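You operate a simulated robot arm through the tools that you are given. There is no shell and no other tool.

You run a simulated two-armed robot. Do the job below in one go: nothing can be reset, and whatever is moved stays where it is left.

JOB
Swap the dotted card on the slide plate for the red bunch's card and dot it as it asks.
Fine: old card on the grey card ledge; one dot; new card stays on the slide, pushed in; wheel back to blank; the other card on the ledge stays bare.
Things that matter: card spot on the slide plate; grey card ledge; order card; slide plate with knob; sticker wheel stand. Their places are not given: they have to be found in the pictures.

The check looks at the end state, three seconds after you hand in, the way a careful person would. Anything else that was tipped, shoved, dropped, spilled or broken makes it a failure.

ROBOT AND FRAMES
Two 7-joint arms with four-finger grippers on one trunk that stands fixed in place. Base frame: the origin is at the foot of the trunk, x ahead of it, y to its left, z up. Units: mm, degrees, N and s.
The left shoulder is at [40, 181, 1179], the right one opposite. With the tool pointing down near the work surface each hand reaches from about 320 to 840 mm from the base axis, measured 20 degrees to its own side. Payload 3.67 kg a hand.
The TCP of each hand is the grasp point between the finger pads, 28 mm short of the fingertips. In the tool frame z runs along the fingers and y along their closing line. Largest opening 112 mm; the body of the gripper starts 73 mm behind the TCP.
Orientation is told as [roll, pitch, yaw] about the base's x, y, z axes, in that order, counted from this pose: with the fingers straight down and closing along the base's y, the tool's x points along the base's -x, its y along +y and its z along -z.

CONTROLS
- The arms move only by the tool servo_tool. It takes "left_deltas", "right_deltas" or both (then of equal length, played together; a hand with none holds still); each is a list that holds one entry, the list of rows, each a list of 7 numbers: the shift along the tool's x, y, z in units of 40 mm (1.0 is 40 mm), then the turn, a rotation vector about the tool's x, y, z in units of 8 degrees (1.0 is 8 degrees), then the opening, from 0 (shut) to 1 (fully open). In form: [[[x, y, z, rx, ry, rz, hand], ...]]. A call has 1 to 20 rows; each row shifts and turns the commanded pose from where the row before left it, along the tool's axes as they then stand. A call with a number of a shift or a turn outside -1 to 1 is refused whole. Rows are played at 5 a second. More than 50 mm and 8.6 degrees between two rows, or a gripper value outside its range, and nothing of the call is played. A pose out of reach is approached as far as the arm can. The call stops where the force on the tool passes 40 N (or 10 N more than at its start, if that is more) or the arm is blocked; 0.2 s more then pass. The fingers move at their own pace and stop on an object; they squeeze with about 27 N. The grip force told is the motor's: it shows also when the fingers shut on nothing. Time passes only in rows, and 0.2 s behind the last, so rows that do not move let the fingers close. The reply holds the time, the measured pose of the TCP, the force on the tool along the base axes, the opening and the grip force, in the units named above and with some noise, with the torque about the TCP (base axes, N m) and any sound that the robot's microphone picked up, and new pictures: "pictures" is both (left out), scene, wrist or none (wrist: the cameras of the hands that moved).
- Cameras (640 x 400 px; columns grow to the right, rows downward): "scene" is now at [106.4, 10.5, 1405.5]; the picture's right is [0.11, -0.99, 0.00], its down [-0.60, -0.07, -0.80] and it looks along [0.79, 0.09, -0.60] (base axes); focal length 254 px, centre (320, 200). "left" rides on the left gripper at [60, 18, -104] in its tool frame; the picture's right is [-0.29, 0.96, 0.00], its down [-0.80, -0.24, -0.55] and it looks along [-0.53, -0.16, 0.83] (tool axes); focal length 234 px, centre (320, 200). "right" rides on the right gripper at [60, -18, -104] in its tool frame; the picture's right is [0.29, 0.96, 0.00], its down [-0.80, 0.24, -0.55] and it looks along [-0.53, 0.16, 0.83] (tool axes); focal length 234 px, centre (320, 200).
- lift_body(by): slides the trunk up (or, below 0, down) by that many mm; the arms and the scene camera ride with it, the base frame stays. It gives what a move gives, with no picture.
- head_to(pan, tilt): turns the head with the scene camera to pan (to the left, within 86 degrees either way) and tilt (down, from -29 to 69), counted from straight ahead of the robot. It gives what a move gives, and a new picture of the scene camera.
- measure_at(camera, pixels): for up to 12 pixels [column, row] of the newest picture of that camera ("zoom" is the newest enlarged one), the place [x, y, z] in the base frame of the surface seen there, good to about 2 mm. No time passes.
- inspect(camera, box): a new picture of the part [left, top, right, bottom] of that camera's present view, enlarged. No time passes.
- finish_job(): hands the job in; it is judged then, once.

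Unless the task says otherwise, let go and move clear before handing in.

The tools are called after ">>>" as name(argument=value, ...) on one line, values as JSON. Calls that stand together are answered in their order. servo_tool: Moves the arms, as the interface text tells. Its arguments: {"type":"object","properties":{"left_deltas":{"type":"array","items":{"type":"array","items":{"type":"array","items":{"type":"number"}}}},"right_deltas":{"type":"array","items":{"type":"array","items":{"type":"array","items":{"type":"number"}}}},"pictures":{"type":"string","enum":["both","scene","wrist","none"]}},"required":[]} The other tools are called the same way: lift_body (by) slides the trunk up or down; head_to (pan, tilt) turns the head that bears the scene camera; measure_at (camera, pixels) gives the place of the surface under pixels of a picture; inspect (camera, box) takes an enlarged picture of a part of a camera's view; finish_job () hands the job in.

At the start:

```text
clock: 0.0
left_ee_pos: [455.7, 223.2, 1264.8]
left_ee_rot: [0.1, 0.0, 0.1]
left_force: [0.0, 0.3, -0.8]
left_torque: [0.0, 0.03, -0.01]
left_width: 112.1
left_grip_force: 0.0
right_ee_pos: [474.9, -176.8, 1241.5]
right_ee_rot: [0.1, 0.1, 0.0]
right_force: [-0.5, -0.2, 0.4]
right_torque: [-0.04, -0.02, -0.01]
right_width: 111.9
right_grip_force: 0.0
trunk travel left (down, up): [-300.0, 214.0]
head pan, tilt: [6.4, 37.0]
```

scene: 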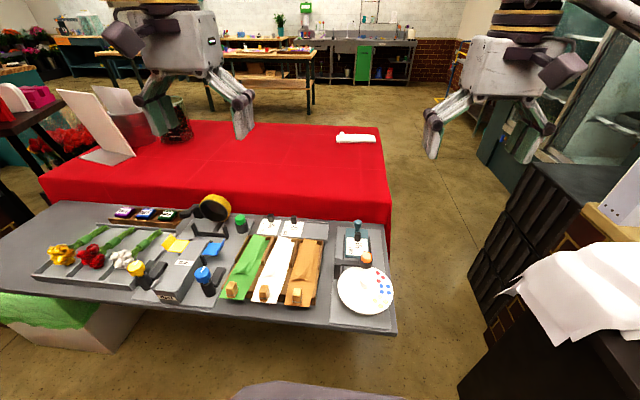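
right: 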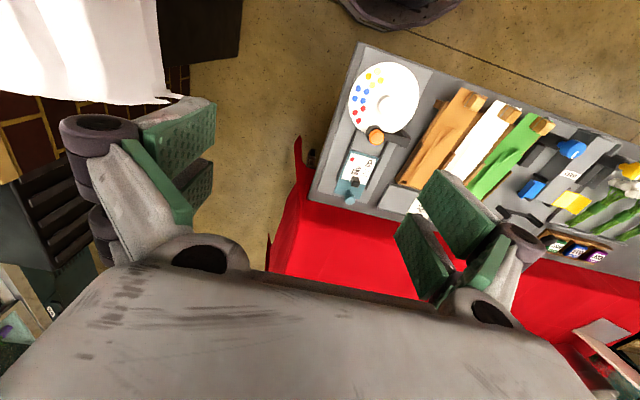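
left: 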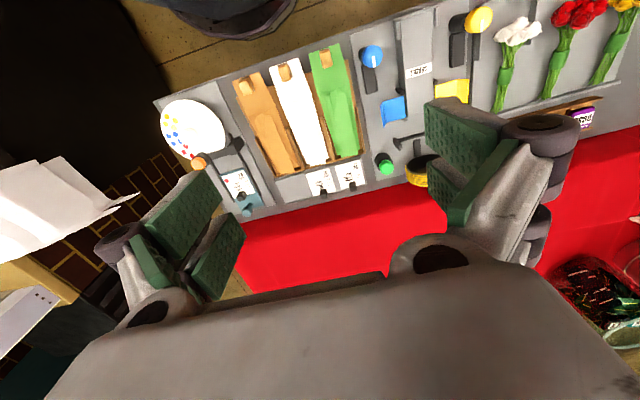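

The scene picture shows the wheel at about (365,290), the slide with a card at (356,245), the ledge with two cards at (282,228), and an order card somewhere. I'll enlarge these areas before moving.

>>> inspect(camera="scene", box=[320, 210, 410, 335])

>>> inspect(camera="scene", box=[230, 200, 390, 300])

>>> inspect(camera="scene", box=[30, 190, 230, 315])

>>> inspect(camera="left", box=[150, 90, 410, 250])

>>> inspect(camera="right", box=[300, 40, 460, 220])

```text
3.20 times, centred on (365, 272) of scene
```

zoom: 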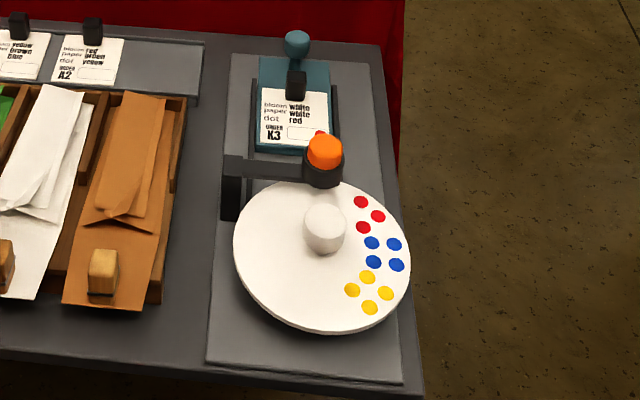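

```text
4.00 times, centred on (310, 250) of scene
```

zoom: 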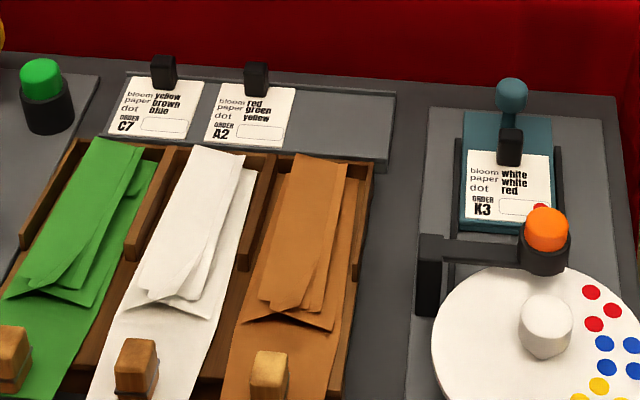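

```text
3.20 times, centred on (130, 252) of scene
```

zoom: 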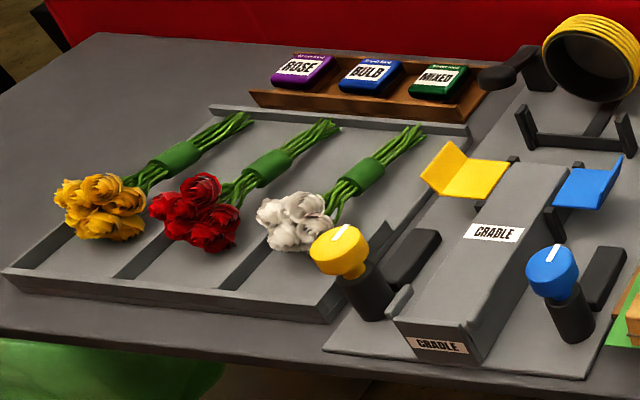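

```text
2.46 times, centred on (280, 170) of left
```

zoom: 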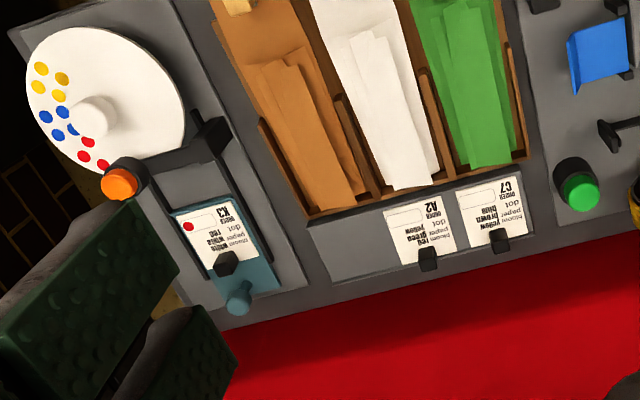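

```text
2.22 times, centred on (380, 130) of right
```

zoom: 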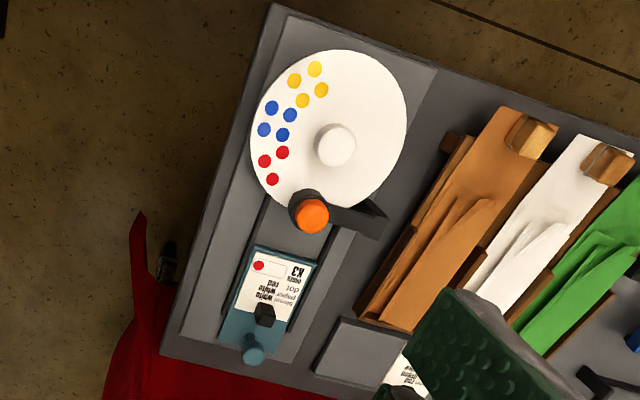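

The order cards read: K3 (white/white/red) on the slide, C7 (yellow/brown/blue) and A2 (red/green/yellow) on the ledge. So A2 is the red bunch's card and needs one yellow dot. I'll turn the head towards the stand and measure.

>>> head_to(pan=-8, tilt=52)

```text
clock: 0.8
left_ee_pos: [454.6, 222.4, 1264.2]
left_ee_rot: [0.0, 0.0, 0.1]
left_force: [0.1, 0.5, -0.7]
left_torque: [-0.01, -0.02, 0.0]
left_width: 112.0
left_grip_force: 0.1
right_ee_pos: [475.8, -177.1, 1240.9]
right_ee_rot: [0.1, 0.0, 0.0]
right_force: [-0.2, -0.8, 0.8]
right_torque: [0.02, 0.0, 0.01]
right_width: 112.1
right_grip_force: 0.1
trunk travel left (down, up): [-300.0, 214.0]
head pan, tilt: [-8.0, 52.0]
```

scene: 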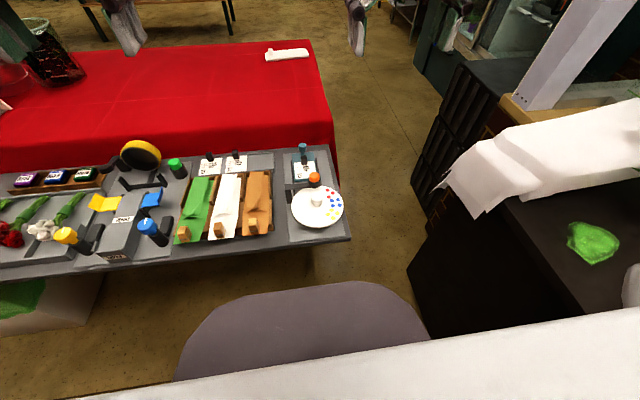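

>>> inspect(camera="scene", box=[190, 135, 350, 245])

>>> inspect(camera="scene", box=[280, 135, 352, 245])

```text
3.64 times, centred on (270, 190) of scene
```

zoom: 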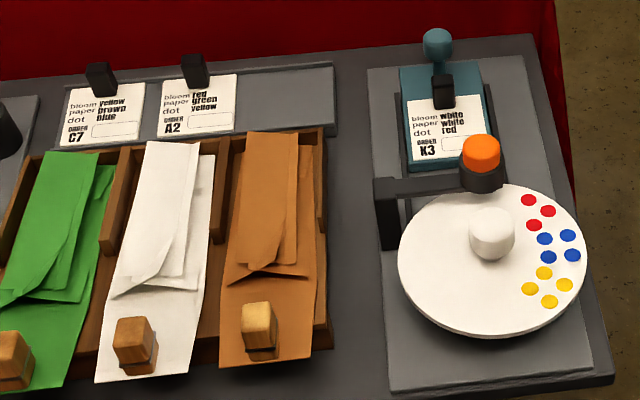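

```text
3.64 times, centred on (316, 190) of scene
```

zoom: 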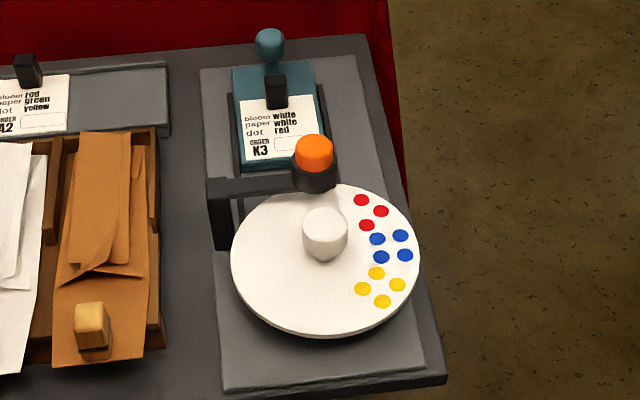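

Now I'll measure the key points in this last enlarged picture: the knob at (270,42), the card grip at (276,92), the button at (314,152), the hub at (325,230) and the dots.

>>> measure_at(camera="zoom", pixels=[[270, 40], [272, 66], [276, 82], [277, 102], [314, 150], [314, 182], [325, 220], [326, 255], [381, 200], [391, 247], [379, 289], [262, 280]])

>>> measure_at(camera="zoom", pixels=[[236, 70], [311, 64], [242, 170], [240, 100], [312, 98], [248, 158], [206, 75], [224, 385], [425, 368], [357, 58], [228, 190], [222, 240]])

>>> measure_at(camera="zoom", pixels=[[25, 60], [30, 85], [68, 78], [60, 128], [120, 75], [163, 70], [163, 125], [190, 150], [270, 25], [325, 300], [240, 270], [415, 260]])

```text
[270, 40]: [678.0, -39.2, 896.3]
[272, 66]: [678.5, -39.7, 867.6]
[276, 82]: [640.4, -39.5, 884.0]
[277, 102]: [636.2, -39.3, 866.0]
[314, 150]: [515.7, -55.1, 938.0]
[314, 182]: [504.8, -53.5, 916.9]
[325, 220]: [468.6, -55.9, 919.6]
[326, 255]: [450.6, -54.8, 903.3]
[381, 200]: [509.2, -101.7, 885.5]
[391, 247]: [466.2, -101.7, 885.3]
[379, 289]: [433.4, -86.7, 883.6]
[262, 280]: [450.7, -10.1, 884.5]
```

```text
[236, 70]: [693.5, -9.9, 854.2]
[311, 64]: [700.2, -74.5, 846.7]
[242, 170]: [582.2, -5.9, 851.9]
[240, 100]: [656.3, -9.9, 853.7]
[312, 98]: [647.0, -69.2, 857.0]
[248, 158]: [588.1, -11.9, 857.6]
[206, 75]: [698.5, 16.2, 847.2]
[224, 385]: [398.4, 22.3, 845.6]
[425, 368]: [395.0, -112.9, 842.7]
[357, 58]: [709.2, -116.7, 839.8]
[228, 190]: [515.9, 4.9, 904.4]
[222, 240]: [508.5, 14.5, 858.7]
```

```text
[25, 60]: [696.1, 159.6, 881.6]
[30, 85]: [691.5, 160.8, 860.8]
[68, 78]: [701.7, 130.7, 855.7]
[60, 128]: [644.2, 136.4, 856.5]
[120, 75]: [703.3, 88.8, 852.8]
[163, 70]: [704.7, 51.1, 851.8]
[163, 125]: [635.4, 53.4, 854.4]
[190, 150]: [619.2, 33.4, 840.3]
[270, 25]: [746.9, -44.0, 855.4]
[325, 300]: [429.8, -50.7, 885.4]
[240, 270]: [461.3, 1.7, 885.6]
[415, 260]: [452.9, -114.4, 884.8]
```

A2 has its black grip at about (695,160,870), and K3's is at (638,-39,875). The slide knob is at (679,-39), the button at (513,-54,940), and the wheel hub is near (463,-55). I'll bring the left hand above the stand for a closer look and shift the right hand outward.

>>> servo_tool(left_deltas=[[[0, -0.75, 0.75, 0, 0, 0, 1], [0, -0.75, 0.75, 0, 0, 0, 1], [0, -0.75, 0.75, 0, 0, 0, 1], [0, -0.75, 0.75, 0, 0, 0, 1], [0, -0.75, 0.75, 0, 0, 0, 1], [0, -0.75, 0.75, 0, 0, 0, 1], [0, -0.75, 0.75, 0, 0, 0, 1], [0, -0.75, 0.75, 0, 0, 0, 1]]], right_deltas=[[[0, -0.6, 0, 0, 0, 0, 1], [0, -0.6, 0, 0, 0, 0, 1], [0, -0.6, 0, 0, 0, 0, 1], [0, -0.6, 0, 0, 0, 0, 1], [0, -0.6, 0, 0, 0, 0, 1], [0, -0.6, 0, 0, 0, 0, 1], [0, 0, 0, 0, 0, 0, 1], [0, 0, 0, 0, 0, 0, 1]]])

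```text
clock: 2.6
left_ee_pos: [436.5, 39.7, 1033.0]
left_ee_rot: [-0.1, -0.3, 0.1]
left_force: [-1.1, 0.0, -0.1]
left_torque: [0.01, -0.03, -0.02]
left_width: 112.0
left_grip_force: 0.1
left hand out of reach, approached as far as the arm can: row 7, 8
right_ee_pos: [474.2, -324.1, 1240.4]
right_ee_rot: [0.1, 0.0, 0.0]
right_force: [-1.1, 0.1, -0.2]
right_torque: [-0.01, -0.03, 0.0]
right_width: 112.0
right_grip_force: 0.0
trunk travel left (down, up): [-300.0, 214.0]
head pan, tilt: [-8.0, 52.0]
```

scene: 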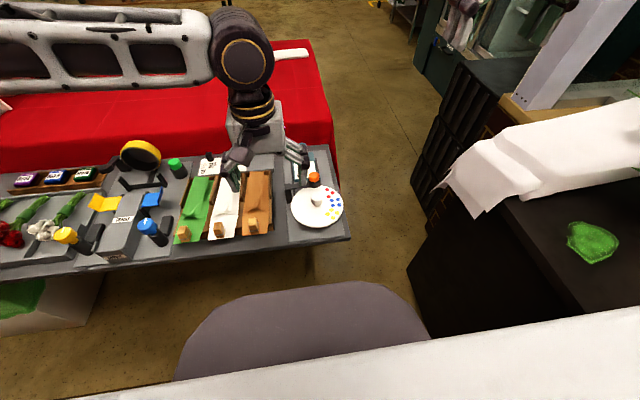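
right: 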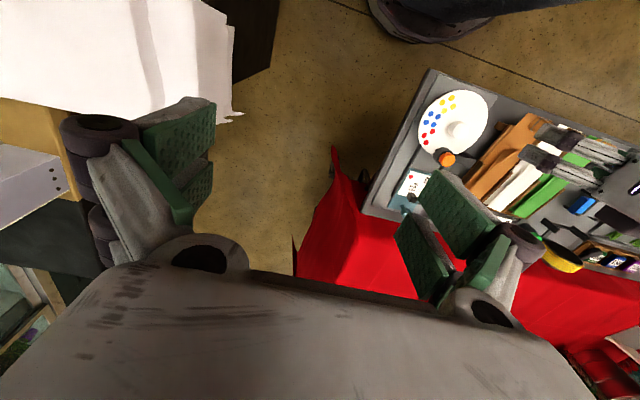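
left: 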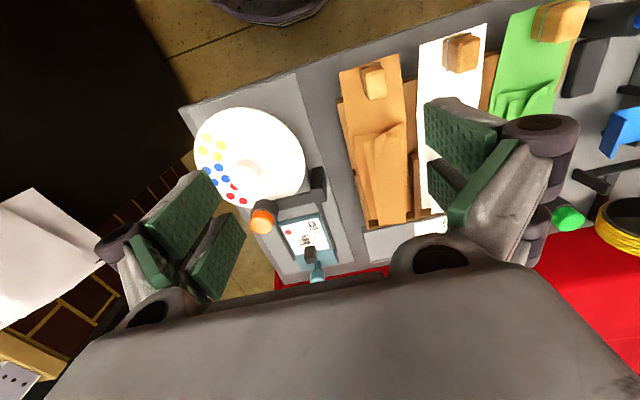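

The left hand was limited near y=40, so reaching across the body is tight for it. Its camera does see the stand well at (200–330, 110–290), so I'll enlarge and measure there.

>>> inspect(camera="left", box=[180, 90, 460, 290])

>>> inspect(camera="left", box=[180, 95, 340, 290])

```text
2.00 times, centred on (320, 190) of left
```

zoom: 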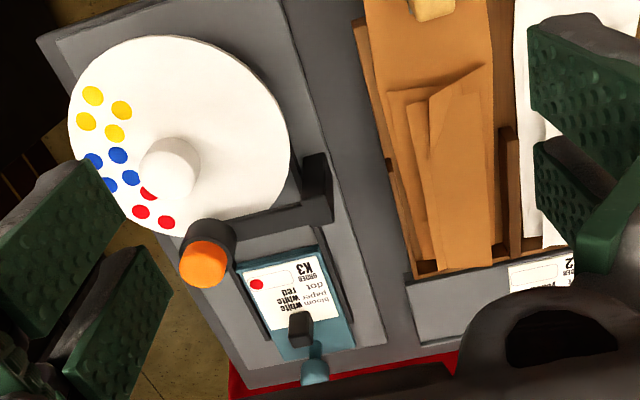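

```text
2.05 times, centred on (260, 192) of left
```

zoom: 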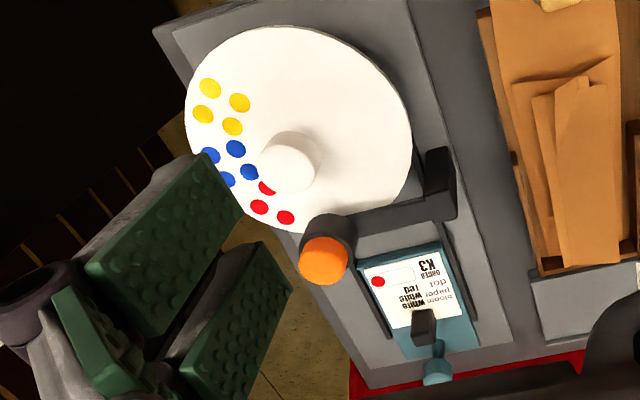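

>>> measure_at(camera="zoom", pixels=[[288, 165], [210, 88], [239, 103], [204, 114], [232, 126], [235, 149], [248, 171], [267, 189], [260, 207], [285, 218], [325, 262], [408, 140]])

>>> measure_at(camera="zoom", pixels=[[186, 100], [300, 30], [395, 80], [433, 372], [424, 325], [377, 281], [436, 252], [364, 268], [469, 345], [438, 190], [340, 225], [400, 215]])

```text
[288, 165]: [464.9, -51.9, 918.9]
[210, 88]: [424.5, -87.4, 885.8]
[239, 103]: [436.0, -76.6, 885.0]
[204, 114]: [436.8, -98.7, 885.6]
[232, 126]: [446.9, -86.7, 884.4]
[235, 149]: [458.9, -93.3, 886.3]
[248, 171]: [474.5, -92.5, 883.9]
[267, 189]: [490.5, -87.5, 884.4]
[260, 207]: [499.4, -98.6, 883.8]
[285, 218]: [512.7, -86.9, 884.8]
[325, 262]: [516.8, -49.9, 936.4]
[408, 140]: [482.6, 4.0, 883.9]
```

```text
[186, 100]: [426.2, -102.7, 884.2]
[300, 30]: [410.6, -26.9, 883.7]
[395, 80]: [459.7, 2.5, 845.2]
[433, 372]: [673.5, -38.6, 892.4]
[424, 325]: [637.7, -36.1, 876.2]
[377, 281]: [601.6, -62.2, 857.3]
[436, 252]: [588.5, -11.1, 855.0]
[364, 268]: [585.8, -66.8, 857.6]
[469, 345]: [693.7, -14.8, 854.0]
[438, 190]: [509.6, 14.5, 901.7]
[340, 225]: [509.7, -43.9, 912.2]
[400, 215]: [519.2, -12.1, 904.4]
```

The geometry is consistent: hub at (468,-54), yellow group at (436,-87) and button at (515,-54), so the wheel needs +135° to bring yellow under the button. Next I'll test how far across the left hand can reach when further forward.

>>> servo_tool(left_deltas=[[[-1, 0, 0, 0, 0, 0, 1], [-1, 0, 0, 0, 0, 0, 1], [-1, 0, 0, 0, 0, 0, 1], [-1, 0, 0, 0, 0, 0, 1], [-0.5, 0, 0, 0, 0, 0, 1], [0, 0, 0, 0, 0, 0, 1]]], pictures="wrist")

```text
clock: 4.0
left_ee_pos: [575.7, 108.6, 1036.8]
left_ee_rot: [-0.1, -0.2, 0.1]
left_force: [-0.5, -0.3, 0.0]
left_torque: [0.01, -0.01, 0.01]
left_width: 112.2
left_grip_force: 0.1
left hand out of reach, approached as far as the arm can: row 1, 2, 3, 4, 5
right_ee_pos: [475.4, -323.4, 1238.1]
right_ee_rot: [0.2, 0.1, -0.1]
right_force: [0.2, 0.4, -0.1]
right_torque: [0.0, 0.02, 0.01]
right_width: 112.0
right_grip_force: 0.0
trunk travel left (down, up): [-300.0, 214.0]
head pan, tilt: [-8.0, 52.0]
```

left: 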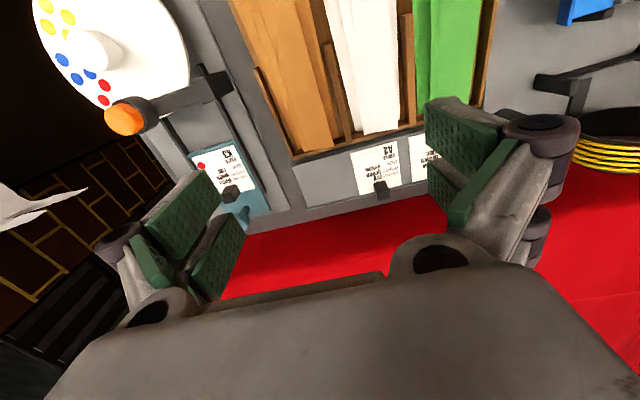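

The left hand stopped short at (576,109), so the cross-body limit is real at yaw 0. I'll see whether turning the hand to a more natural yaw lets it get closer.

>>> servo_tool(left_deltas=[[[0, 0, 0, 0, 0, 1, 1], [0, 0, 0, 0, 0, 1, 1], [0, 0, 0, 0, 0, 1, 1], [0, 0, 0, 0, 0, 0, 1], [0, 0, 0, 0, 0, 0, 1]]], pictures="none")

```text
clock: 5.2
left_ee_pos: [575.9, 109.2, 1037.7]
left_ee_rot: [-0.1, -0.1, -24.1]
left_force: [0.6, -0.2, 0.1]
left_torque: [-0.01, -0.01, 0.04]
left_width: 112.3
left_grip_force: 0.1
right_ee_pos: [474.9, -323.4, 1238.5]
right_ee_rot: [0.1, 0.1, 0.0]
right_force: [0.5, 0.3, 0.3]
right_torque: [-0.01, -0.02, 0.01]
right_width: 112.0
right_grip_force: 0.1
trunk travel left (down, up): [-300.0, 214.0]
head pan, tilt: [-8.0, 52.0]
```

>>> servo_tool(left_deltas=[[[-0.4067, -0.9135, 0, 0, 0, 0, 1], [-0.4067, -0.9135, 0, 0, 0, 0, 1], [0, 0, 0, 0, 0, 0, 1]]], pictures="none")

>>> servo_tool(left_deltas=[[[0, 0, 1, 0, 0, 0, 1], [0, 0, 1, 0, 0, 0, 1], [-0.4067, -0.9135, 0, 0, 0, 0, 1], [-0.4067, -0.9135, 0, 0, 0, 0, 1], [0, 0, 0, 0, 0, 0, 1]]], pictures="scene")

```text
clock: 6.0
left_ee_pos: [540.7, 84.3, 1043.9]
left_ee_rot: [-0.1, -0.1, -23.9]
left_force: [0.3, -0.7, 0.7]
left_torque: [0.01, 0.0, -0.02]
left_width: 112.1
left_grip_force: 0.1
left hand out of reach, approached as far as the arm can: row 1, 2
right_ee_pos: [475.3, -323.0, 1238.6]
right_ee_rot: [0.1, 0.1, 0.0]
right_force: [0.0, -0.6, 0.8]
right_torque: [0.01, 0.03, 0.01]
right_width: 112.3
right_grip_force: 0.2
trunk travel left (down, up): [-300.0, 214.0]
head pan, tilt: [-8.0, 52.0]
```

```text
clock: 7.2
left_ee_pos: [508.3, 77.8, 979.4]
left_ee_rot: [0.0, -0.1, -23.9]
left_force: [-0.1, 0.6, -0.3]
left_torque: [0.0, -0.01, 0.0]
left_width: 112.1
left_grip_force: 0.0
left hand out of reach, approached as far as the arm can: row 1, 2, 3, 4
right_ee_pos: [474.4, -323.4, 1238.3]
right_ee_rot: [0.1, 0.1, -0.1]
right_force: [0.2, 0.0, -0.5]
right_torque: [0.01, -0.02, 0.01]
right_width: 112.2
right_grip_force: 0.1
trunk travel left (down, up): [-300.0, 214.0]
head pan, tilt: [-8.0, 52.0]
```

scene: 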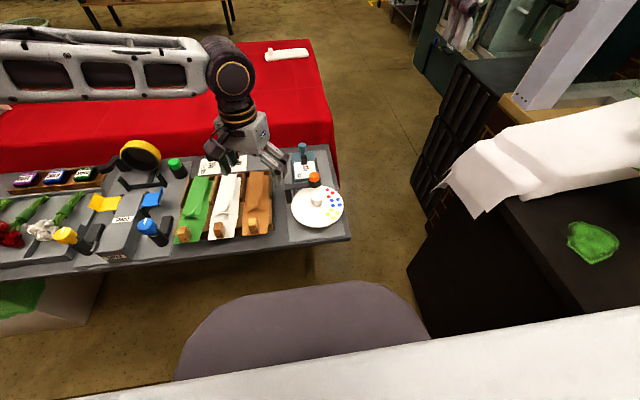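

The left hand only reached (508,78,979), so I'll look at how the left arm is posed.

>>> head_to(pan=35, tilt=30)

```text
clock: 8.3
left_ee_pos: [508.4, 77.3, 979.7]
left_ee_rot: [-0.1, -0.1, -23.9]
left_force: [-0.2, -0.4, -0.2]
left_torque: [-0.03, 0.05, -0.01]
left_width: 111.8
left_grip_force: 0.0
right_ee_pos: [474.8, -324.0, 1238.6]
right_ee_rot: [0.1, 0.1, 0.0]
right_force: [-0.1, -0.5, 0.2]
right_torque: [0.0, 0.01, -0.02]
right_width: 111.8
right_grip_force: 0.0
trunk travel left (down, up): [-300.0, 214.0]
head pan, tilt: [35.0, 30.0]
```

scene: 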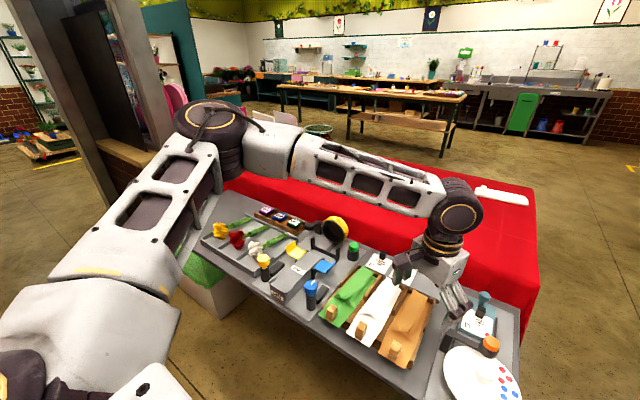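

The left arm's elbow sits far out to the left, so swinging across is limited. I'll withdraw the left hand to its side and test how far the right hand reaches over the slide and ledge.

>>> servo_tool(left_deltas=[[[0, 0, -1, 0, 0, -1, 1], [0, 0, -1, 0, 0, -1, 1], [0, 0, -1, 0, 0, -1, 1], [0, 0.8, -0.8, 0, 0, 0, 1], [0, 0.8, -0.8, 0, 0, 0, 1], [0, 1, 0, 0, 0, 0, 1], [0, 1, 0, 0, 0, 0, 1], [0, 1, 0, 0, 0, 0, 1], [0, 1, 0, 0, 0, 0, 1]]], pictures="none")

>>> servo_tool(right_deltas=[[[-0.35, 0.73, 0.66, 0, 0, 0, 1], [-0.35, 0.73, 0.66, 0, 0, 0, 1], [-0.35, 0.73, 0.66, 0, 0, 0, 1], [-0.35, 0.73, 0.66, 0, 0, 0, 1], [-0.35, 0.73, 0.66, 0, 0, 0, 1], [-0.35, 0.73, 0.66, 0, 0, 0, 1], [-0.35, 0.73, 0.66, 0, 0, 0, 1], [-0.35, 0.73, 0.66, 0, 0, 0, 1], [0, 0, 0, 0, 0, 0, 1]]], pictures="wrist")

>>> head_to(pan=-8, tilt=45)

```text
clock: 10.3
left_ee_pos: [506.9, 302.5, 1161.0]
left_ee_rot: [-0.1, 0.0, 0.0]
left_force: [0.7, 0.9, -0.2]
left_torque: [-0.03, -0.02, 0.01]
left_width: 112.1
left_grip_force: 0.1
right_ee_pos: [473.5, -322.1, 1239.2]
right_ee_rot: [0.0, 0.1, -0.1]
right_force: [-0.2, -0.1, 0.3]
right_torque: [-0.07, -0.02, 0.01]
right_width: 112.1
right_grip_force: 0.1
trunk travel left (down, up): [-300.0, 214.0]
head pan, tilt: [35.0, 30.0]
```

```text
clock: 12.3
left_ee_pos: [505.5, 302.2, 1161.6]
left_ee_rot: [-0.1, -0.1, 0.1]
left_force: [-0.2, -0.5, -0.8]
left_torque: [-0.03, -0.01, -0.01]
left_width: 112.2
left_grip_force: 0.1
right_ee_pos: [585.0, -89.2, 1029.4]
right_ee_rot: [0.1, -0.1, -0.1]
right_force: [-0.5, -0.8, 0.2]
right_torque: [0.01, 0.01, 0.01]
right_width: 111.8
right_grip_force: 0.0
trunk travel left (down, up): [-300.0, 214.0]
head pan, tilt: [35.0, 30.0]
```

right: 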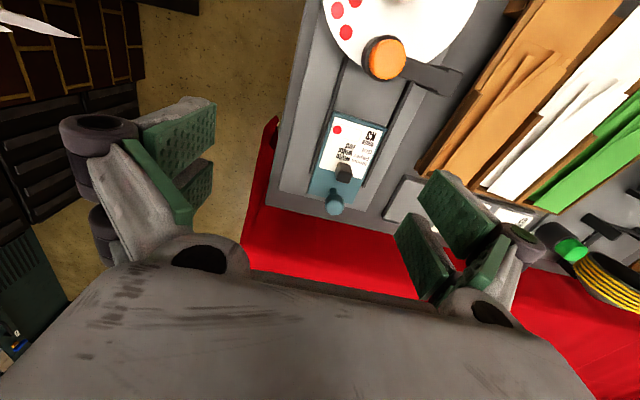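

```text
clock: 13.4
left_ee_pos: [505.1, 303.1, 1161.9]
left_ee_rot: [0.0, 0.0, 0.2]
left_force: [0.2, -0.7, 0.2]
left_torque: [0.0, 0.01, -0.02]
left_width: 112.1
left_grip_force: 0.0
right_ee_pos: [584.4, -88.9, 1029.4]
right_ee_rot: [0.0, 0.1, 0.0]
right_force: [-0.3, -0.2, 0.3]
right_torque: [0.01, 0.01, 0.0]
right_width: 111.8
right_grip_force: 0.1
trunk travel left (down, up): [-300.0, 214.0]
head pan, tilt: [-8.0, 45.0]
```

scene: 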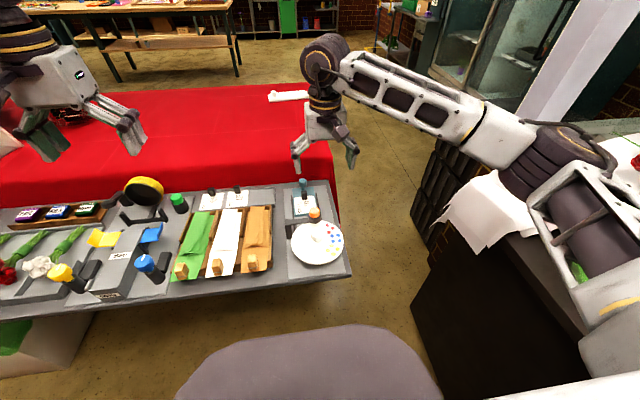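

The right hand arrived fully. I'll test it along the slide to (640,-40) and on towards the ledge's free place at (690,80).

>>> servo_tool(right_deltas=[[[-0.7, 0.6, 0, 0, 0, 0, 1], [-0.7, 0.6, 0, 0, 0, 0, 1], [0, 0, 0, 0, 0, 0, 1]]], pictures="none")

>>> servo_tool(right_deltas=[[[-0.4, 1, 0, 0, 0, 0, 1], [-0.4, 1, 0, 0, 0, 0, 1], [-0.4, 1, 0, 0, 0, 0, 1], [0, 0, 0, 0, 0, 0, 1]]], pictures="wrist")

```text
clock: 14.2
left_ee_pos: [505.2, 301.0, 1162.4]
left_ee_rot: [0.0, -0.1, 0.2]
left_force: [0.4, -1.0, 1.3]
left_torque: [0.01, -0.03, 0.0]
left_width: 112.1
left_grip_force: 0.0
right_ee_pos: [641.0, -40.5, 1030.4]
right_ee_rot: [0.1, 0.0, 0.0]
right_force: [-0.5, -0.2, 0.4]
right_torque: [0.03, 0.0, 0.01]
right_width: 112.1
right_grip_force: 0.0
trunk travel left (down, up): [-300.0, 214.0]
head pan, tilt: [-8.0, 45.0]
```

```text
clock: 15.2
left_ee_pos: [505.3, 301.5, 1161.9]
left_ee_rot: [0.0, 0.0, 0.1]
left_force: [0.6, -0.6, 0.5]
left_torque: [0.06, 0.03, 0.02]
left_width: 112.3
left_grip_force: 0.0
right_ee_pos: [692.2, 77.9, 1032.9]
right_ee_rot: [0.1, 0.1, -0.1]
right_force: [0.0, 0.2, -0.4]
right_torque: [0.03, 0.0, 0.02]
right_width: 112.0
right_grip_force: 0.1
trunk travel left (down, up): [-300.0, 214.0]
head pan, tilt: [-8.0, 45.0]
```

right: 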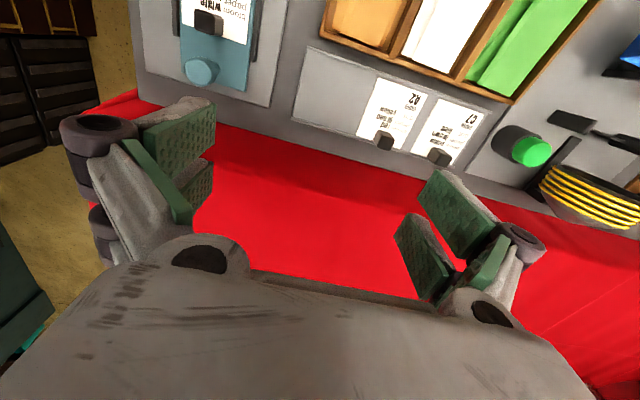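

The right hand reached (692,78). I'll try A2's place at y≈160 too.

>>> servo_tool(right_deltas=[[[0, 1, 0, 0, 0, 0, 1], [0, 1, 0, 0, 0, 0, 1], [0, 0, 0, 0, 0, 0, 1]]], pictures="wrist")

```text
clock: 16.0
left_ee_pos: [506.9, 301.0, 1161.4]
left_ee_rot: [0.0, 0.1, 0.0]
left_force: [0.5, -0.1, -0.9]
left_torque: [-0.01, -0.01, 0.0]
left_width: 112.1
left_grip_force: 0.2
right_ee_pos: [674.0, 140.8, 1028.6]
right_ee_rot: [0.1, 0.1, -0.1]
right_force: [0.1, 0.1, 0.2]
right_torque: [-0.01, 0.0, -0.03]
right_width: 111.9
right_grip_force: 0.0
right hand out of reach, approached as far as the arm can: row 1, 2
trunk travel left (down, up): [-300.0, 214.0]
head pan, tilt: [-8.0, 45.0]
```

right: 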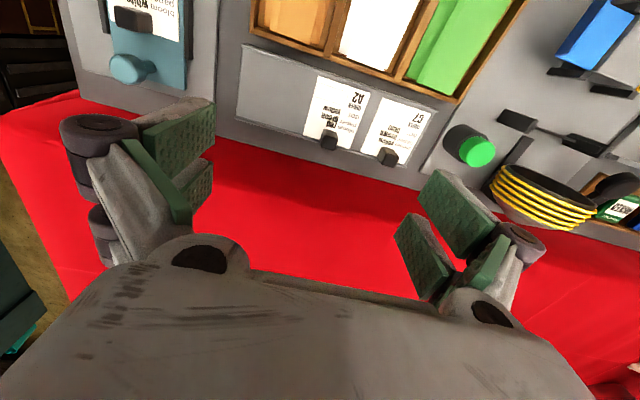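

>>> inspect(camera="right", box=[230, 40, 440, 190])

```text
2.67 times, centred on (335, 115) of right
```

zoom: 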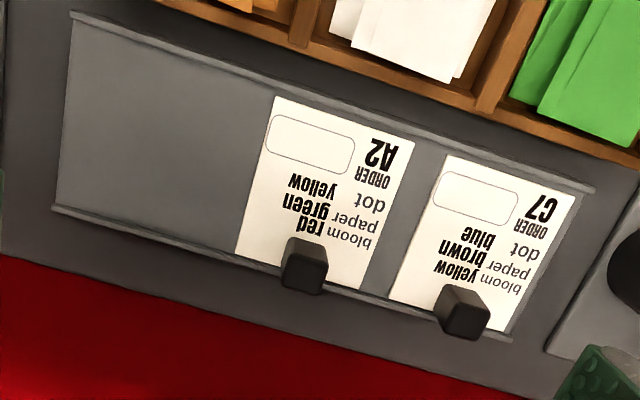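

>>> measure_at(camera="zoom", pixels=[[306, 250], [304, 285], [275, 98], [413, 137], [237, 252], [359, 287], [75, 15], [55, 208], [462, 298], [455, 158], [592, 190], [160, 130]])

>>> measure_at(camera="zoom", pixels=[[290, 248], [325, 252], [284, 280], [323, 288], [315, 130], [250, 252], [240, 248], [70, 25], [70, 55], [60, 195], [240, 75], [150, 205]])

>>> measure_at(camera="right", pixels=[[132, 15], [128, 65], [130, 75], [122, 20], [150, 20], [112, 20], [110, 80], [180, 88], [181, 50], [88, 40], [105, 15], [240, 45]])

```text
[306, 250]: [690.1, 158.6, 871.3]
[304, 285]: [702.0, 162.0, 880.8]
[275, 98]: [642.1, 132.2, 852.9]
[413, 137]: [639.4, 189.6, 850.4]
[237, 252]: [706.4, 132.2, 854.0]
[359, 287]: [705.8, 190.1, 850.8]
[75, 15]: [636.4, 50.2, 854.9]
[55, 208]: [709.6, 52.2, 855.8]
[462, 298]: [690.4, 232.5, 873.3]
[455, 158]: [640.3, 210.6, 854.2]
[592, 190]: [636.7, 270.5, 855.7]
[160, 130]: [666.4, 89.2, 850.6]
```

```text
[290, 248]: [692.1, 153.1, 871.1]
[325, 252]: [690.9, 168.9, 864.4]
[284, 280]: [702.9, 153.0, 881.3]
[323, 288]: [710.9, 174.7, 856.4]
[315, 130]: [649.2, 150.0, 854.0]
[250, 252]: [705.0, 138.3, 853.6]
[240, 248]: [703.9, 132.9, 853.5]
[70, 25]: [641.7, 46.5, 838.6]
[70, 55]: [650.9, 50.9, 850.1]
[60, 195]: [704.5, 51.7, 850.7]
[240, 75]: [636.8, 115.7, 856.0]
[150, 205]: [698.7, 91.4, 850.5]
```

```text
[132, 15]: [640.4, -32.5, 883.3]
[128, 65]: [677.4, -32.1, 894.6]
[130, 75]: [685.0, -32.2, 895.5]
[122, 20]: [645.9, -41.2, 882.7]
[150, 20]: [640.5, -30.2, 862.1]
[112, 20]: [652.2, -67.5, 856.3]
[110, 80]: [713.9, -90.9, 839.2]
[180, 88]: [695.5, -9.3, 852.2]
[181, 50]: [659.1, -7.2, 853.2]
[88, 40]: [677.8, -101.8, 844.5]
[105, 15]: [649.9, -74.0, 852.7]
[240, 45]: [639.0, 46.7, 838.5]
```

A2's grip is centred near (697,161) with its top at z≈882, and the free ledge area runs from y=50 to 130. I'll test the right hand's reach lower down, still above the cards.

>>> servo_tool(right_deltas=[[[0, 0, 1, 0, 0, 0, 1], [0, 0, 1, 0, 0, 0, 1], [-0.6, 0.5, 0, 0, 0, 0, 1], [0, 0, 0, 0, 0, 0, 1]]], pictures="none")

```text
clock: 17.0
left_ee_pos: [507.2, 301.3, 1161.8]
left_ee_rot: [0.1, -0.1, 0.2]
left_force: [0.4, -0.4, -0.4]
left_torque: [0.0, -0.01, 0.02]
left_width: 112.0
left_grip_force: 0.1
right_ee_pos: [677.8, 142.7, 946.8]
right_ee_rot: [0.1, -0.1, -0.2]
right_force: [-0.3, -0.1, 0.2]
right_torque: [-0.01, 0.03, 0.0]
right_width: 111.9
right_grip_force: 0.1
right hand out of reach, approached as far as the arm can: row 3
trunk travel left (down, up): [-300.0, 214.0]
head pan, tilt: [-8.0, 45.0]
```

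At this height the right hand can get to (678,143). I can reach A2 later by tilting the fingers slightly outward. First I'll take K3 off the slide by moving above its grip at (643,-39).

>>> servo_tool(right_deltas=[[[0.15, -0.9, -0.4, 0, 0, 0, 0.5], [0.15, -0.9, 0, 0, 0, 0, 0.5], [0.15, -0.9, 0, 0, 0, 0, 0.5], [0.15, -0.9, 0, 0, 0, 0, 0.5], [0.2, -0.95, 0, 0, 0, 0, 0.5], [0, 0, 0, 0, 0, 0, 0.5]]])

```text
clock: 18.4
left_ee_pos: [507.2, 302.7, 1159.7]
left_ee_rot: [-0.1, 0.0, 0.1]
left_force: [-0.2, 0.1, -0.6]
left_torque: [-0.05, 0.0, 0.01]
left_width: 112.0
left_grip_force: 0.1
right_ee_pos: [649.1, -37.0, 965.2]
right_ee_rot: [0.0, 0.1, -0.1]
right_force: [0.1, 0.2, 0.3]
right_torque: [-0.03, 0.0, 0.03]
right_width: 56.0
right_grip_force: 0.2
trunk travel left (down, up): [-300.0, 214.0]
head pan, tilt: [-8.0, 45.0]
```

scene: 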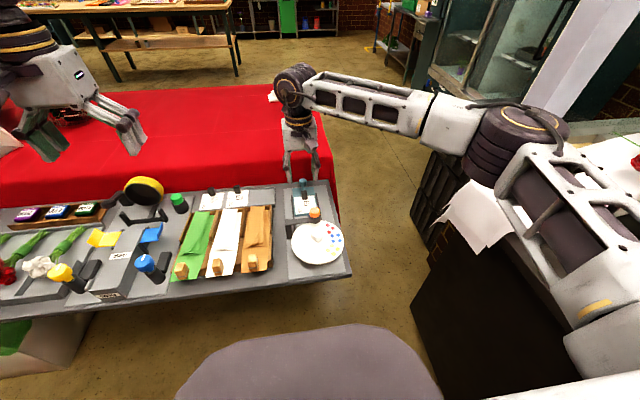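
right: 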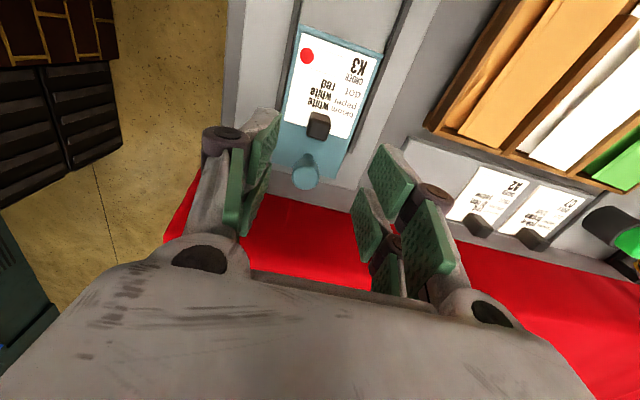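

>>> inspect(camera="right", box=[260, 10, 400, 200])

>>> measure_at(camera="right", pixels=[[320, 117], [318, 128], [310, 117], [329, 118], [310, 128], [327, 132], [306, 165], [302, 182], [300, 34], [380, 58], [355, 135], [306, 56]])

```text
2.11 times, centred on (330, 105) of right
```

zoom: 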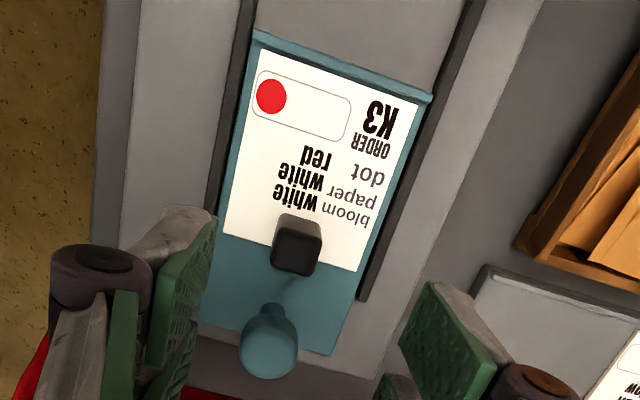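

```text
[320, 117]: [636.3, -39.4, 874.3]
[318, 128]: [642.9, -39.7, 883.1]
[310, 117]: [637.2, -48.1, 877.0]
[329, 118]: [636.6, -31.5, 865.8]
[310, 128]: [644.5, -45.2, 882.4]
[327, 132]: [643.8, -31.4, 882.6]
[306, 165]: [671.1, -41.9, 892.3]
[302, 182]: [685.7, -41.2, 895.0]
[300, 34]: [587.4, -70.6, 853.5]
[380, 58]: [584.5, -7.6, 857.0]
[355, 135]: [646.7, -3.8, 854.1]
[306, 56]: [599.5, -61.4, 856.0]
```

K3's grip is centred at (643,-39.5) with its top at z 882, and the hand is at (649,-37). I'll correct for that, descend to z≈890 and close.

>>> servo_tool(right_deltas=[[[0.15, -0.06, 0, 0, 0, 0, 0.5], [0, 0, 0.9, 0, 0, 0, 0.5], [0, 0, 0.9, 0, 0, 0, 0.5], [0, 0, 0.1, 0, 0, 0, 0.5], [0, 0, 0, 0, 0, 0, 0.5]]], pictures="wrist")

```text
clock: 19.6
left_ee_pos: [506.7, 302.8, 1160.5]
left_ee_rot: [0.0, 0.0, 0.2]
left_force: [0.2, -0.4, -0.1]
left_torque: [0.0, 0.0, -0.01]
left_width: 112.0
left_grip_force: 0.1
right_ee_pos: [642.6, -39.0, 888.7]
right_ee_rot: [0.1, 0.1, 0.0]
right_force: [0.1, -0.2, -0.2]
right_torque: [-0.02, -0.04, -0.01]
right_width: 56.1
right_grip_force: 0.0
trunk travel left (down, up): [-300.0, 214.0]
head pan, tilt: [-8.0, 45.0]
```

right: 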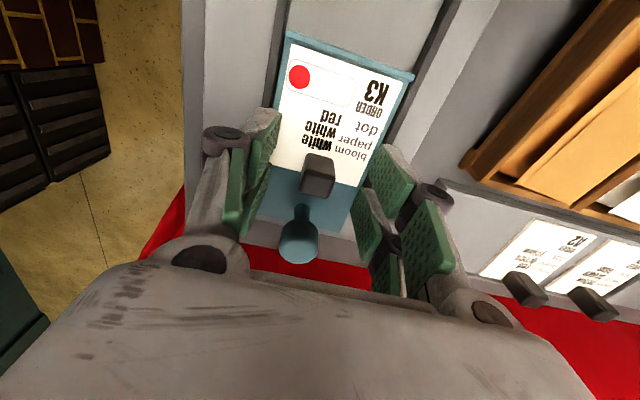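

The grip at (318,170) lies between the finger ends. Closing now.

>>> servo_tool(right_deltas=[[[0, 0, 0, 0, 0, 0, 0], [0, 0, 0, 0, 0, 0, 0], [0, 0, 0, 0, 0, 0, 0]]], pictures="wrist")

```text
clock: 20.4
left_ee_pos: [507.9, 303.1, 1161.4]
left_ee_rot: [0.0, -0.1, 0.2]
left_force: [0.0, -0.1, 0.3]
left_torque: [0.02, 0.0, -0.01]
left_width: 111.9
left_grip_force: 0.1
right_ee_pos: [643.8, -39.9, 888.8]
right_ee_rot: [0.2, 0.1, 0.0]
right_force: [-0.1, -0.1, 0.4]
right_torque: [-0.01, -0.01, 0.01]
right_width: 17.1
right_grip_force: 27.0
trunk travel left (down, up): [-300.0, 214.0]
head pan, tilt: [-8.0, 45.0]
```

right: 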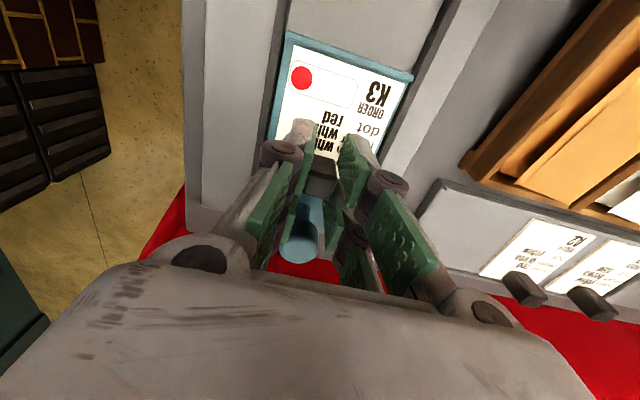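

It's gripped at 17 mm. I'll lift straight up.

>>> servo_tool(right_deltas=[[[0, 0, -0.3, 0, 0, 0, 0], [0, 0, -0.5, 0, 0, 0, 0], [0, 0, -0.9, 0, 0, 0, 0], [0, 0, 0, 0, 0, 0, 0]]])

```text
clock: 21.4
left_ee_pos: [506.3, 301.7, 1160.6]
left_ee_rot: [0.0, 0.0, 0.2]
left_force: [-0.5, 0.6, 0.3]
left_torque: [0.01, -0.02, 0.02]
left_width: 111.9
left_grip_force: 0.1
right_ee_pos: [641.3, -40.9, 954.4]
right_ee_rot: [0.0, 0.1, 0.0]
right_force: [-0.4, 0.1, -0.7]
right_torque: [0.02, 0.01, 0.02]
right_width: 17.2
right_grip_force: 27.4
trunk travel left (down, up): [-300.0, 214.0]
head pan, tilt: [-8.0, 45.0]
```

scene: 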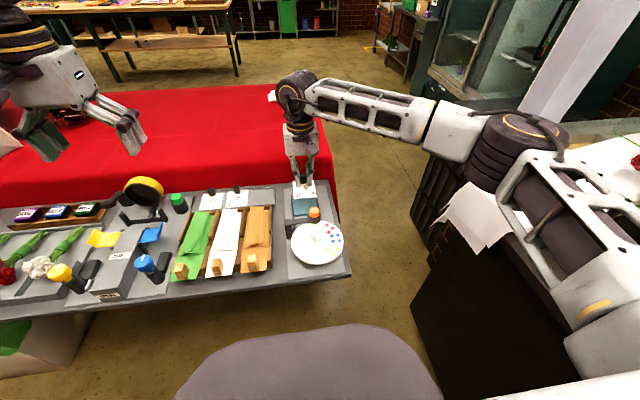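
right: 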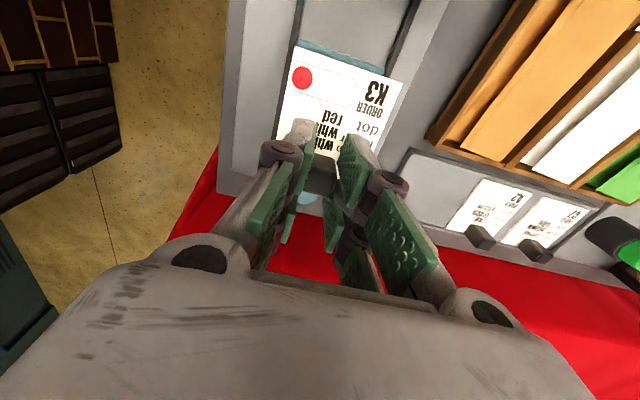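

K3 is lifted level with its red dot at (302,78). I'll carry it over to the free ledge place at about (697,89), staying high.

>>> servo_tool(right_deltas=[[[0, 0, -0.6, 0, 0, 0, 0], [-0.35, 0.82, 0, 0, 0, 0, 0], [-0.35, 0.82, 0, 0, 0, 0, 0], [-0.35, 0.82, 0, 0, 0, 0, 0], [-0.34, 0.81, 0, 0, 0, 0, 0], [0, 0, 0, 0, 0, 0, 0], [0, 0, 0, 0, 0, 0, 0]]])

```text
clock: 23.0
left_ee_pos: [506.4, 303.1, 1161.5]
left_ee_rot: [0.0, 0.0, 0.1]
left_force: [-0.4, 0.5, 0.1]
left_torque: [-0.05, 0.03, 0.01]
left_width: 111.8
left_grip_force: 0.0
right_ee_pos: [697.1, 89.9, 982.1]
right_ee_rot: [0.1, 0.0, 0.0]
right_force: [-0.3, 0.5, -0.5]
right_torque: [0.0, 0.02, 0.0]
right_width: 17.0
right_grip_force: 26.8
trunk travel left (down, up): [-300.0, 214.0]
head pan, tilt: [-8.0, 45.0]
```

scene: 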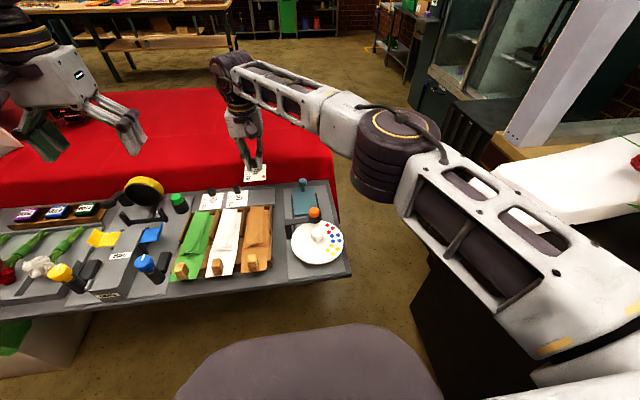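
right: 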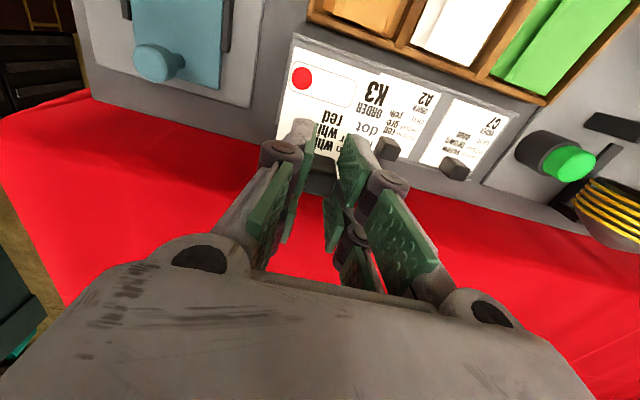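

>>> measure_at(camera="right", pixels=[[296, 50], [382, 78], [280, 135], [360, 160], [303, 78], [400, 90], [374, 150]])

```text
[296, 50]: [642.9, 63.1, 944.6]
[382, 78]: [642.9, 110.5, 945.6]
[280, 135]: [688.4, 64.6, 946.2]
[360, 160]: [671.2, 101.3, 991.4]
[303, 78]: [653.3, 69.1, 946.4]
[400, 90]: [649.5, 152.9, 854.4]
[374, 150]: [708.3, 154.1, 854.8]
```

K3's held edges line up with the ledge (near edge x≈642, y 61–118), clear of A2, which starts at y=132. I'll lower it gently.

>>> servo_tool(right_deltas=[[[0, 0, 0.9, 0, 0, 0, 0], [0, 0, 0.9, 0, 0, 0, 0], [0, 0, 0.4, 0, 0, 0, 0], [0, 0, 0.12, 0, 0, 0, 0], [0, 0, 0, 0, 0, 0, 0]]], pictures="wrist")

```text
clock: 24.2
left_ee_pos: [505.5, 302.1, 1161.7]
left_ee_rot: [0.0, -0.1, 0.2]
left_force: [-0.6, -0.3, -0.2]
left_torque: [0.0, 0.0, 0.0]
left_width: 111.9
left_grip_force: 0.0
right_ee_pos: [699.7, 91.1, 890.4]
right_ee_rot: [0.0, 0.0, 0.0]
right_force: [1.7, -0.1, 14.0]
right_torque: [0.0, 0.71, 0.02]
right_width: 17.4
right_grip_force: 26.9
trunk travel left (down, up): [-300.0, 214.0]
head pan, tilt: [-8.0, 45.0]
```

right: 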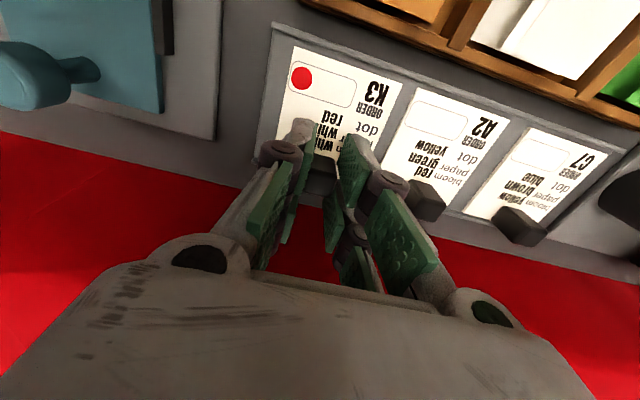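

Contact shows 14 N acting on the near edge. I'll check the card's seating at its near corners before releasing.

>>> inspect(camera="right", box=[240, 10, 440, 210])

>>> measure_at(camera="right", pixels=[[297, 52], [396, 86], [283, 125], [385, 130], [290, 46], [420, 95], [417, 130], [262, 140]])

```text
2.00 times, centred on (340, 110) of right
```

zoom: 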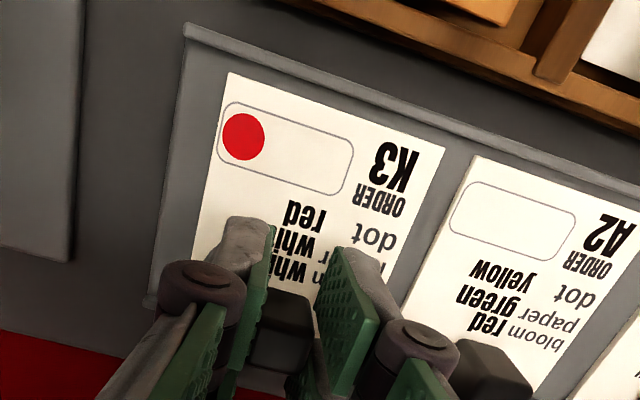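

```text
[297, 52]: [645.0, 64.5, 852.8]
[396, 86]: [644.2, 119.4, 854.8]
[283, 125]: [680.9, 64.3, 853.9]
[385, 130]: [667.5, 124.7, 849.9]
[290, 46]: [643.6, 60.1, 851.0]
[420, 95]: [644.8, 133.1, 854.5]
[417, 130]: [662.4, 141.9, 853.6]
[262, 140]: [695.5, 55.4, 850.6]
```

K3 lies inside the lips but about 2–3 mm further out than A2. I'll ease up slightly, shift it back 3 mm, then set it down and open.

>>> servo_tool(right_deltas=[[[0, 0, -0.12, 0, 0, 0, 0], [0.07, 0, 0, 0, 0, 0, 0], [0, 0, 0.08, 0, 0, 0, 0], [0, 0, 0, 0, 0, 0, 0]]], pictures="wrist")

```text
clock: 25.2
left_ee_pos: [505.5, 302.8, 1162.3]
left_ee_rot: [-0.1, -0.1, 0.1]
left_force: [1.2, -0.7, 0.1]
left_torque: [0.01, 0.01, 0.01]
left_width: 111.9
left_grip_force: 0.1
right_ee_pos: [695.5, 89.4, 889.2]
right_ee_rot: [0.1, 0.0, -0.1]
right_force: [2.0, -0.6, 10.6]
right_torque: [-0.02, 0.54, 0.04]
right_width: 17.1
right_grip_force: 27.2
trunk travel left (down, up): [-300.0, 214.0]
head pan, tilt: [-8.0, 45.0]
```

right: 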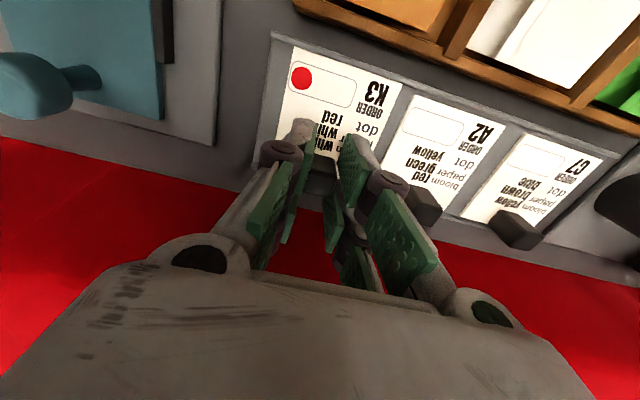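

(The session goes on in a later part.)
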